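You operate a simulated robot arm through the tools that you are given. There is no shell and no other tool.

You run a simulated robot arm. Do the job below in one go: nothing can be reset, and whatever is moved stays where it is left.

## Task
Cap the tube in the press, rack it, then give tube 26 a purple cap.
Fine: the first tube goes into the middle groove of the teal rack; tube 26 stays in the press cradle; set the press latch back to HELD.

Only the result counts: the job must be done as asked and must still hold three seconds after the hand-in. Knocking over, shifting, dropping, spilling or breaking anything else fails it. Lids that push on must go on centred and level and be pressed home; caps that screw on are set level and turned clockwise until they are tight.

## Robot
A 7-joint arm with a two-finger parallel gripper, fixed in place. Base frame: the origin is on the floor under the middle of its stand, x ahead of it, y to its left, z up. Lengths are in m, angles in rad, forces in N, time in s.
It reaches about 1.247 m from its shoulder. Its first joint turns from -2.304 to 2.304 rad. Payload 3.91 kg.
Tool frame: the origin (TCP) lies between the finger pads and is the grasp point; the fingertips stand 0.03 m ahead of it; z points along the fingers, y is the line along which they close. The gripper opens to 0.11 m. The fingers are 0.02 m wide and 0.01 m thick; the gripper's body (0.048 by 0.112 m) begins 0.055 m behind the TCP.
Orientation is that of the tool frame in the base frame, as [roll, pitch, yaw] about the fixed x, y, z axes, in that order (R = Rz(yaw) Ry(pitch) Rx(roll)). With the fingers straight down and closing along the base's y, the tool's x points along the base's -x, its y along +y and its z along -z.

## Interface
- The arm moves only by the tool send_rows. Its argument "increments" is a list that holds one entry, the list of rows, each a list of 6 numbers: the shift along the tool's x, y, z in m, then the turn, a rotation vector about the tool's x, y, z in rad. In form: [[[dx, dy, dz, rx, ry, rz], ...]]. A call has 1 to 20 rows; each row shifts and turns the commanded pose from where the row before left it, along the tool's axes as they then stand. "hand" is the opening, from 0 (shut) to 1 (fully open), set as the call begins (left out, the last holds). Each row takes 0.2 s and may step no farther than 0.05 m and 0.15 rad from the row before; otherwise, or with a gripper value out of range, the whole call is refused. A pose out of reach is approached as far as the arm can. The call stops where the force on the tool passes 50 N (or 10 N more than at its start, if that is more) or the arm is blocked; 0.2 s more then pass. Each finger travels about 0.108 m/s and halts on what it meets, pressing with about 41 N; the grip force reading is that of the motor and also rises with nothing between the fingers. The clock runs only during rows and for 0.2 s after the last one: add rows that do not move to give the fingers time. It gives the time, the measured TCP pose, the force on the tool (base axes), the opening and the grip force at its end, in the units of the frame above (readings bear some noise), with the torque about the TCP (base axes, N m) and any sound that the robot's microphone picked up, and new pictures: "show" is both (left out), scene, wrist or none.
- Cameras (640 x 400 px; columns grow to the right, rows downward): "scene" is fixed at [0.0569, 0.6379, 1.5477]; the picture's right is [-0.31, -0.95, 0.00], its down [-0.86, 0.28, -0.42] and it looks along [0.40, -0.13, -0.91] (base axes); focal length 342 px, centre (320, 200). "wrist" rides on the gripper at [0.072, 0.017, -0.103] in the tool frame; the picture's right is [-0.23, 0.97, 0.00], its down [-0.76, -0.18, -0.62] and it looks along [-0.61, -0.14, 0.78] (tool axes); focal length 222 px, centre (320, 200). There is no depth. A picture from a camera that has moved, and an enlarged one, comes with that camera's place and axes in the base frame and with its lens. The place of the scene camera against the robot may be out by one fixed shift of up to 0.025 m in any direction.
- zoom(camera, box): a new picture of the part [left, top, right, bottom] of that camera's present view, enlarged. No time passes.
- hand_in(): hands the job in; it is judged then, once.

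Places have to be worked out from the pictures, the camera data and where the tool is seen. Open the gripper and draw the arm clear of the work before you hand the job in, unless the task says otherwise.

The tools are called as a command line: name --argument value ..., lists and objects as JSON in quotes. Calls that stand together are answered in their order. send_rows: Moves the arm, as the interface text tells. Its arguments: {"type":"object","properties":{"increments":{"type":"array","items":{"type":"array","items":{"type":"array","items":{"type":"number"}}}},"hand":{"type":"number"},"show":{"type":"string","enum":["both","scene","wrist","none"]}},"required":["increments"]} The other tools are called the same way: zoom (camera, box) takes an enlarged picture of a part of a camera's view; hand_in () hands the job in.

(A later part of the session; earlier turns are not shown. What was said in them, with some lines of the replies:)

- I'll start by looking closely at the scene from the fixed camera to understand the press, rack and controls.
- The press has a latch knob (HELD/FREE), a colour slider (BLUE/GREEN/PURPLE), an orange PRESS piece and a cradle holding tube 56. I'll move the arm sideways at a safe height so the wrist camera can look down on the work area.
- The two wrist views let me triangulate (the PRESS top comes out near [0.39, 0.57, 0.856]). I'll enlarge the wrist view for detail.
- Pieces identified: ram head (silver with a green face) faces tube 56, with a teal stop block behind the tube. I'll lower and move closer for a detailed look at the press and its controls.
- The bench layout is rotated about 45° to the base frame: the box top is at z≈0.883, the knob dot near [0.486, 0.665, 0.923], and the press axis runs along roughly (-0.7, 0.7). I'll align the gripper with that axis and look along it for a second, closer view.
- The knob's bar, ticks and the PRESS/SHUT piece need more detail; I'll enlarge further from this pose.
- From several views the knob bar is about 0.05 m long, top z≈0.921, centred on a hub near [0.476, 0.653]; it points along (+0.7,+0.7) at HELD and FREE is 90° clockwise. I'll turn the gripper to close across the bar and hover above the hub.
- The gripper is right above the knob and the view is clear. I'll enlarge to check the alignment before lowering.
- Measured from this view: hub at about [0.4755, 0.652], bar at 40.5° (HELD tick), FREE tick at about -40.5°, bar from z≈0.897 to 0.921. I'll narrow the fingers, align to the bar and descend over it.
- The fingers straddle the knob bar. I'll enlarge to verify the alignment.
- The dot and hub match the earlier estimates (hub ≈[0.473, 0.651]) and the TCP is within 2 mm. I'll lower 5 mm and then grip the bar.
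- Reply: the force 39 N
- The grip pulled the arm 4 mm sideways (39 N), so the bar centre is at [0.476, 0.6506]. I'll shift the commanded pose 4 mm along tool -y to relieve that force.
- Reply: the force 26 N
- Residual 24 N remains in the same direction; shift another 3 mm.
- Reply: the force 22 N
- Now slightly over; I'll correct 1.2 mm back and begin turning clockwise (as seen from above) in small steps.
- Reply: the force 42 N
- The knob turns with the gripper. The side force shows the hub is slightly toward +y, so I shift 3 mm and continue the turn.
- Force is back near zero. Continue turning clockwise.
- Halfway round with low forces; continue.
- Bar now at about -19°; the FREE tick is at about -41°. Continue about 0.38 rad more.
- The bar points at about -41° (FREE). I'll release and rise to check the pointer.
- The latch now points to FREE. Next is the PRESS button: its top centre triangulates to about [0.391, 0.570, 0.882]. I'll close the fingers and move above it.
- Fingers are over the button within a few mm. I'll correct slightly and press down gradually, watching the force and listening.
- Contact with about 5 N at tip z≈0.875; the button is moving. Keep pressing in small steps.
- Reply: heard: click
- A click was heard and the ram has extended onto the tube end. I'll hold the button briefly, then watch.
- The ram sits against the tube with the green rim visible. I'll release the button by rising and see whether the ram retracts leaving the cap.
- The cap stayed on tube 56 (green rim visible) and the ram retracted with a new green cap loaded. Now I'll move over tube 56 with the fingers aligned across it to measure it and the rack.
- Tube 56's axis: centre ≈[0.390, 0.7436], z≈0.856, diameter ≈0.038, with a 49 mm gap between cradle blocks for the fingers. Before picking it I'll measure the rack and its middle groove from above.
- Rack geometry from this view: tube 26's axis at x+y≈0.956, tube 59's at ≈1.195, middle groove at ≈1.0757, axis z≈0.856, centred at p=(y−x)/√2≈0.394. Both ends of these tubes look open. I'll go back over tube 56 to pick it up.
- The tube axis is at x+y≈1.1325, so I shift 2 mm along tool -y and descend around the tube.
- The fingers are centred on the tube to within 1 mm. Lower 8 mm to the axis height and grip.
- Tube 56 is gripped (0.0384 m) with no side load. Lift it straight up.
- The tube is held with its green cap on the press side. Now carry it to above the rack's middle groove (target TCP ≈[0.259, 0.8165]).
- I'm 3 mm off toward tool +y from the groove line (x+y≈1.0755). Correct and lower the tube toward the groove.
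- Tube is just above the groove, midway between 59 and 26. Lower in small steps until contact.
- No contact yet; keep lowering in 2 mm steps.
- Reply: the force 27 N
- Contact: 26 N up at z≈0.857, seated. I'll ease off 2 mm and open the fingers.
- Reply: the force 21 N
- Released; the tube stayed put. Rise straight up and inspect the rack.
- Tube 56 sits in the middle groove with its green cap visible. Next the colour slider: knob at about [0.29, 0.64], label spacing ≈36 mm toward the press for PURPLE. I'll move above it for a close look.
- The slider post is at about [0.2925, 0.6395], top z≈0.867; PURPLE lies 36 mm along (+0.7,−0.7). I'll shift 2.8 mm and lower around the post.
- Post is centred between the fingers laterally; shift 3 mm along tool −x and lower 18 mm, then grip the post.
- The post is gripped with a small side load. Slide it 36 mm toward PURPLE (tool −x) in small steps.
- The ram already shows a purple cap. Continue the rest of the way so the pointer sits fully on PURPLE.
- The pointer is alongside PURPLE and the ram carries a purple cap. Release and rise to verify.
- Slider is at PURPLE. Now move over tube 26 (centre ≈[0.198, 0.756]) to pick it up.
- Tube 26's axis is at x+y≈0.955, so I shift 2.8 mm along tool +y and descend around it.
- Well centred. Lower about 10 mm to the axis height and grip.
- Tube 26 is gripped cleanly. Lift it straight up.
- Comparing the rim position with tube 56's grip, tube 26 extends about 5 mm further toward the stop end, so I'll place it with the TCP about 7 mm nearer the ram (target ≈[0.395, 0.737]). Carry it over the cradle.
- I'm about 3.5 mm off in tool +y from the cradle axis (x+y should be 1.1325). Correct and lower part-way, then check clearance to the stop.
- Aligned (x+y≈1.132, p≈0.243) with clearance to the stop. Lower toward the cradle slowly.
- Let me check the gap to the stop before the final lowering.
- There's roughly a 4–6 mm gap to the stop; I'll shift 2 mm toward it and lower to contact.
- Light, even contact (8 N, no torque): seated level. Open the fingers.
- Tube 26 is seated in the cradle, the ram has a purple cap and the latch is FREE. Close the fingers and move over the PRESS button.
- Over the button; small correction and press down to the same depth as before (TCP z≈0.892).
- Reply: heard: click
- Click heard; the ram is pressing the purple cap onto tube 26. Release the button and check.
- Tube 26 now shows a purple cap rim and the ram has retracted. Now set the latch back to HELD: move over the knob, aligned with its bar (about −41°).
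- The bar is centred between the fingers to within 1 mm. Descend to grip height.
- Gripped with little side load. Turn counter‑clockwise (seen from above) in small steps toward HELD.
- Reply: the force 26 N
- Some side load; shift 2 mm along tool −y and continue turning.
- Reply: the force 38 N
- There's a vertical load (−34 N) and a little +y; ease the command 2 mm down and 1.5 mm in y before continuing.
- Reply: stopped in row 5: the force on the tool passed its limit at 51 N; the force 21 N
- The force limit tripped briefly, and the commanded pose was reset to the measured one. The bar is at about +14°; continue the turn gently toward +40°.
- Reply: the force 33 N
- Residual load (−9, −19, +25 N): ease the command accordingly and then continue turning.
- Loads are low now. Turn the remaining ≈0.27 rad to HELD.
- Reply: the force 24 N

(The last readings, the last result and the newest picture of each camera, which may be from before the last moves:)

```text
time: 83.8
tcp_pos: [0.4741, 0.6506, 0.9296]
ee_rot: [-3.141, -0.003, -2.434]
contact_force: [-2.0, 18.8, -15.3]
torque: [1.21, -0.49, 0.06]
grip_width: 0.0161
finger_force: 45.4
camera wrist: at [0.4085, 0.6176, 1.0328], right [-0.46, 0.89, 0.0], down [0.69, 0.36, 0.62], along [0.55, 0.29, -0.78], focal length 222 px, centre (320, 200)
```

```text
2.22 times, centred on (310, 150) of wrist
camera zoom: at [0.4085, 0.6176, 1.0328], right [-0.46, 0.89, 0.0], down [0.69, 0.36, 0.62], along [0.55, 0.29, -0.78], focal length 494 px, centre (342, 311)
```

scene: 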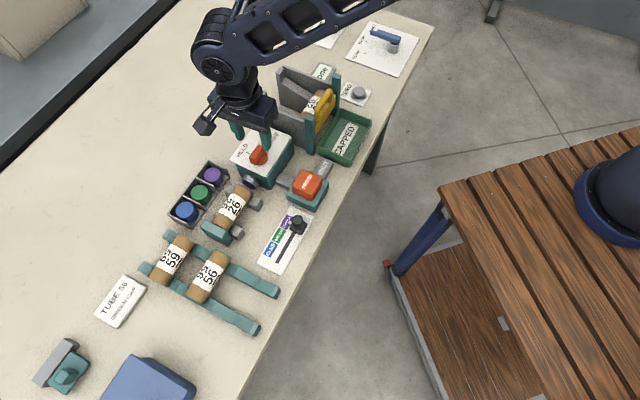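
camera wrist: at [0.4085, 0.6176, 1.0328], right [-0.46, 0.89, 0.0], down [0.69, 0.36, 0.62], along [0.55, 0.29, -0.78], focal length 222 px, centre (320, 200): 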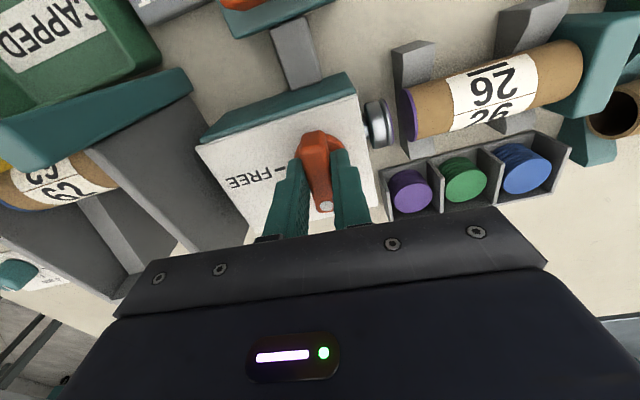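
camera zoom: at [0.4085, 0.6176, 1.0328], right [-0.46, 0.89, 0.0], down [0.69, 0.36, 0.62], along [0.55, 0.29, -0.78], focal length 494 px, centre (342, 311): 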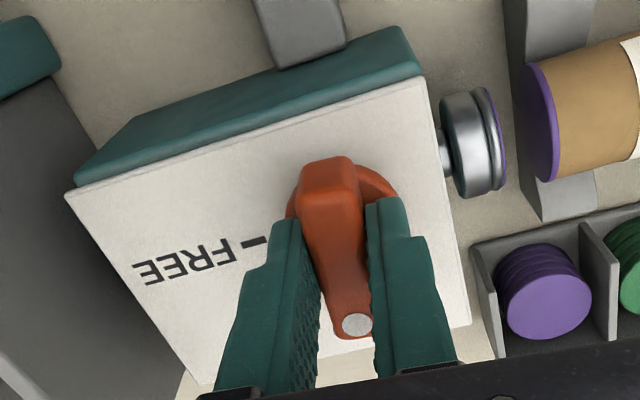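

The bar is back at its original angle (yaw −2.434) and tube 26's purple cap is clearly visible. Release the knob and rise.

send_rows --increments '[[[0, 0, 0, 0, 0, 0], [0, 0, 0, 0, 0, 0], [0, 0, -0.03, 0, 0, 0], [0, 0, -0.04, 0, 0, 0], [0, 0, -0.04, 0, 0, 0], [0, 0, -0.03, 0, 0, 0], [0, 0, 0, 0, 0, 0]]]' --hand 0.45 --show "both"

zoom --camera "wrist" --box '[240, 50, 400, 190]'

zoom --camera "wrist" --box '[340, 10, 640, 190]'

zoom --camera "scene" --box '[130, 110, 350, 330]'

```text
time: 85.4
tcp_pos: [0.4736, 0.6516, 1.0714]
ee_rot: [-3.14, -0.001, -2.433]
contact_force: [-0.5, -0.7, -0.1]
torque: [-0.01, -0.05, 0.03]
grip_width: 0.0494
finger_force: 0.2
camera wrist: at [0.4081, 0.6193, 1.175], right [-0.46, 0.89, 0.0], down [0.69, 0.36, 0.62], along [0.55, 0.29, -0.78], focal length 222 px, centre (320, 200)
```

scene: 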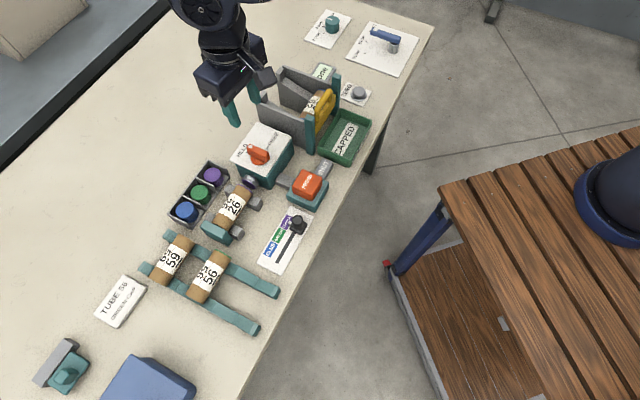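
wrist: 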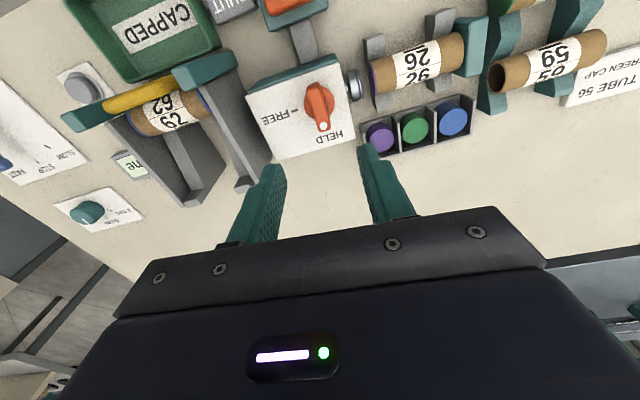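

```text
2.86 times, centred on (320, 120) of wrist
camera zoom: at [0.4081, 0.6193, 1.175], right [-0.46, 0.89, 0.0], down [0.69, 0.36, 0.62], along [0.55, 0.29, -0.78], focal length 635 px, centre (320, 429)
```

zoom: 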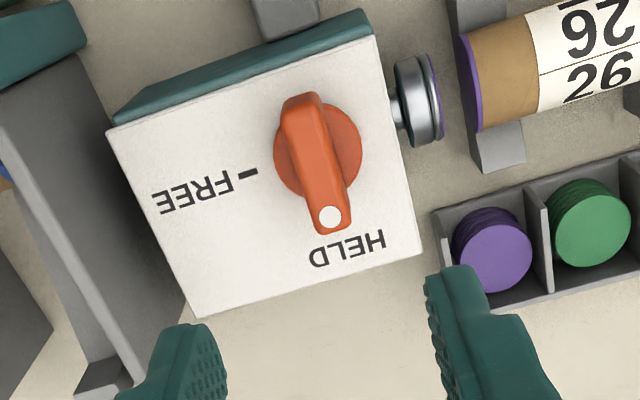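

```text
2.13 times, centred on (490, 100) of wrist
camera zoom: at [0.4081, 0.6193, 1.175], right [-0.46, 0.89, 0.0], down [0.69, 0.36, 0.62], along [0.55, 0.29, -0.78], focal length 474 px, centre (-43, 413)
```

zoom: 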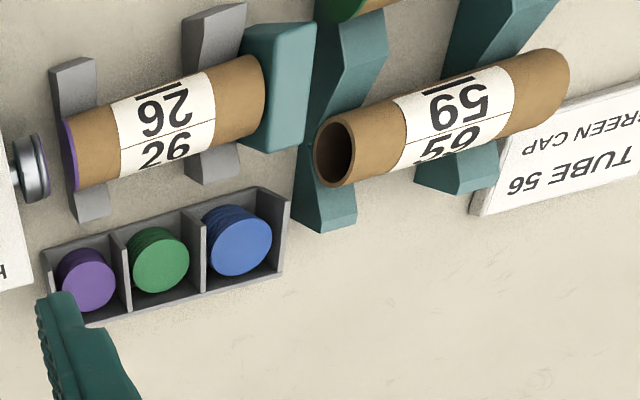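

```text
1.82 times, centred on (240, 220) of scene
camera zoom: at [0.0569, 0.6379, 1.5477], right [-0.31, -0.95, 0.0], down [-0.86, 0.28, -0.42], along [0.4, -0.13, -0.91], focal length 623 px, centre (466, 164)
```

zoom: 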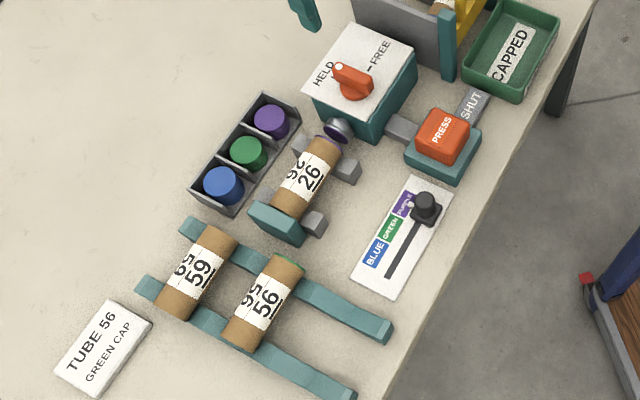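

The knob looks to be at HELD again. I'll compare the pointer with its initial look from the fixed camera, and check the capped ends.

zoom --camera "scene" --box '[225, 120, 300, 175]'

zoom --camera "scene" --box '[190, 165, 270, 225]'

zoom --camera "scene" --box '[140, 220, 280, 340]'

```text
7.27 times, centred on (262, 148) of scene
camera zoom: at [0.0569, 0.6379, 1.5477], right [-0.31, -0.95, 0.0], down [-0.86, 0.28, -0.42], along [0.4, -0.13, -0.91], focal length 2490 px, centre (738, 582)
```

zoom: 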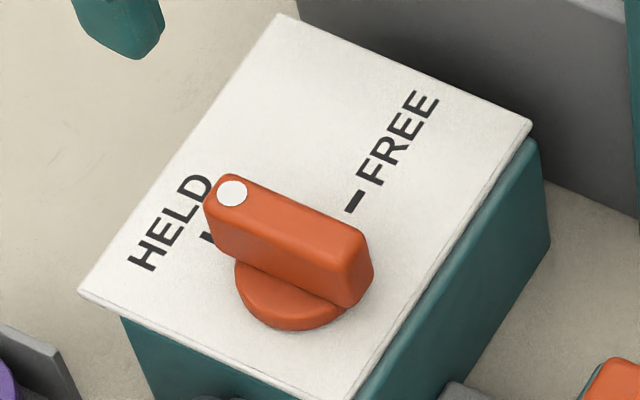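

```text
6.67 times, centred on (230, 195) of scene
camera zoom: at [0.0569, 0.6379, 1.5477], right [-0.31, -0.95, 0.0], down [-0.86, 0.28, -0.42], along [0.4, -0.13, -0.91], focal length 2283 px, centre (920, 233)
```

zoom: 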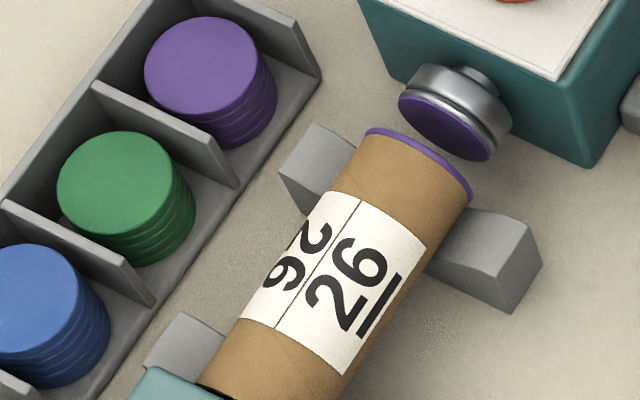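

```text
3.33 times, centred on (210, 280) of scene
camera zoom: at [0.0569, 0.6379, 1.5477], right [-0.31, -0.95, 0.0], down [-0.86, 0.28, -0.42], along [0.4, -0.13, -0.91], focal length 1141 px, centre (687, -67)
```

zoom: 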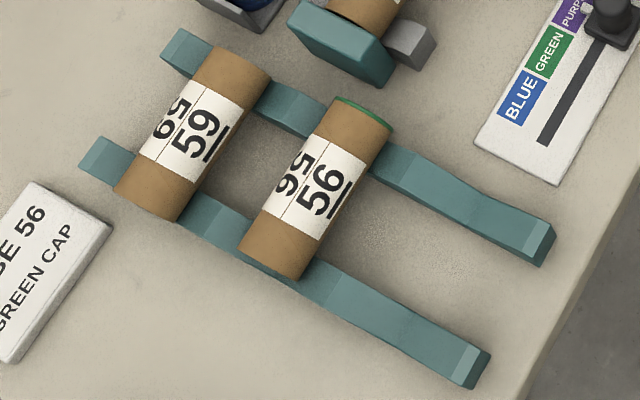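

Everything matches: knob pointer identical to its original HELD position, tube 56 (green cap) in the middle groove, tube 26 (purple cap) in the cradle. I'll open the gripper and draw the arm up and away.

send_rows --increments '[[[0, 0, -0.04, 0, 0, 0], [0, 0, -0.04, 0, 0, 0], [0, 0, -0.04, 0, 0, 0], [0.04, 0, -0.01, 0, 0, 0], [0.04, 0, -0.01, 0, 0, 0], [0.04, 0, 0, 0, 0, 0], [0.04, 0, 0, 0, 0, 0], [0, 0, 0, 0, 0, 0], [0, 0, 0, 0, 0, 0], [0, 0, 0, 0, 0, 0]]]' --hand 1 --show "both"

zoom --camera "scene" --box '[130, 110, 350, 330]'

```text
time: 87.6
tcp_pos: [0.3507, 0.5425, 1.2082]
ee_rot: [-3.139, -0.001, -2.433]
contact_force: [0.0, -0.2, -0.5]
torque: [0.02, -0.03, 0.0]
grip_width: 0.11
finger_force: 0.1
camera wrist: at [0.2848, 0.5102, 1.3118], right [-0.46, 0.89, 0.0], down [0.69, 0.36, 0.62], along [0.55, 0.29, -0.78], focal length 222 px, centre (320, 200)
```

scene: 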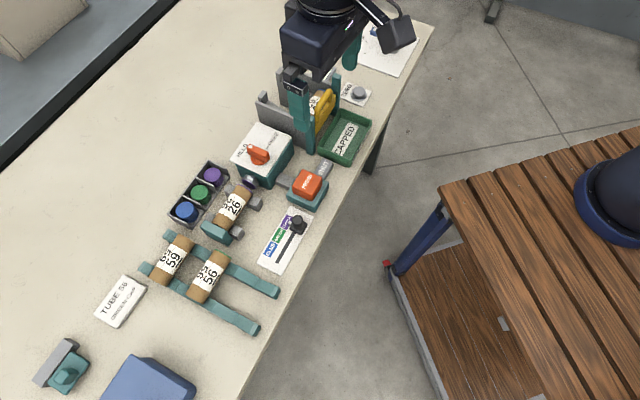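
wrist: 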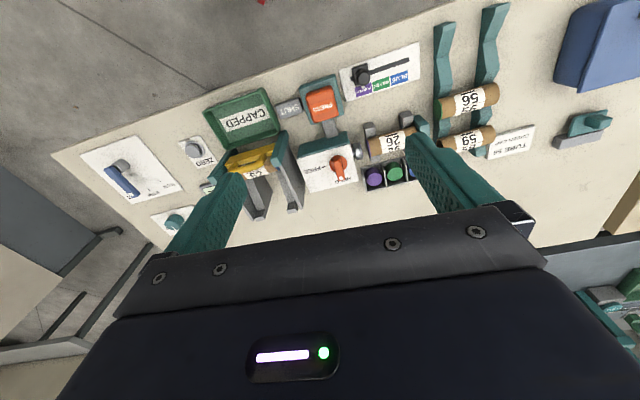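

```text
1.82 times, centred on (240, 220) of scene
camera zoom: at [0.0569, 0.6379, 1.5477], right [-0.31, -0.95, 0.0], down [-0.86, 0.28, -0.42], along [0.4, -0.13, -0.91], focal length 623 px, centre (466, 164)
```

zoom: 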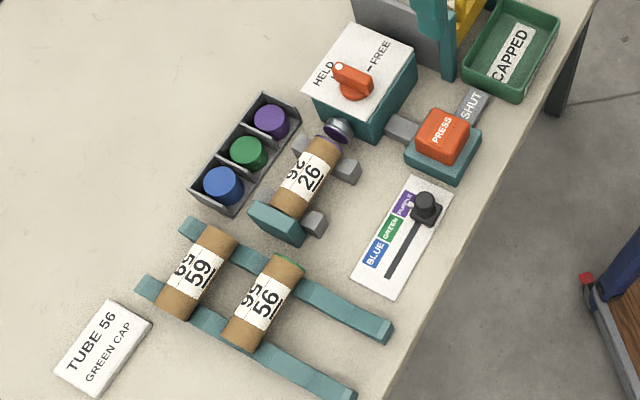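

The final check shows tube 56 with its green cap in the middle groove, tube 26 with its purple cap in the cradle, and the latch at HELD. The gripper is open and well clear of the work, so I'm handing in.

hand_in

```text
The job is handed in.
```

The job is done and handed in; the last pictures show everything as you asked.

- **First tube:** tube 56 got a green cap, following the "TUBE 56 / GREEN CAP" card on the bench. It lies in the middle groove of the teal rack.
- **Tube 26:** it got a purple cap and was left in the press cradle.
- **Press latch:** I turned it to FREE to run the press, then back to HELD. The pointer is where it started.
- **Colour slider:** it is still at PURPLE, since you didn't ask for it to be moved back.

The press clicked on both strokes and left a coloured rim showing on each tube. I saw nothing else knocked or moved. The gripper is open and clear of the bench.
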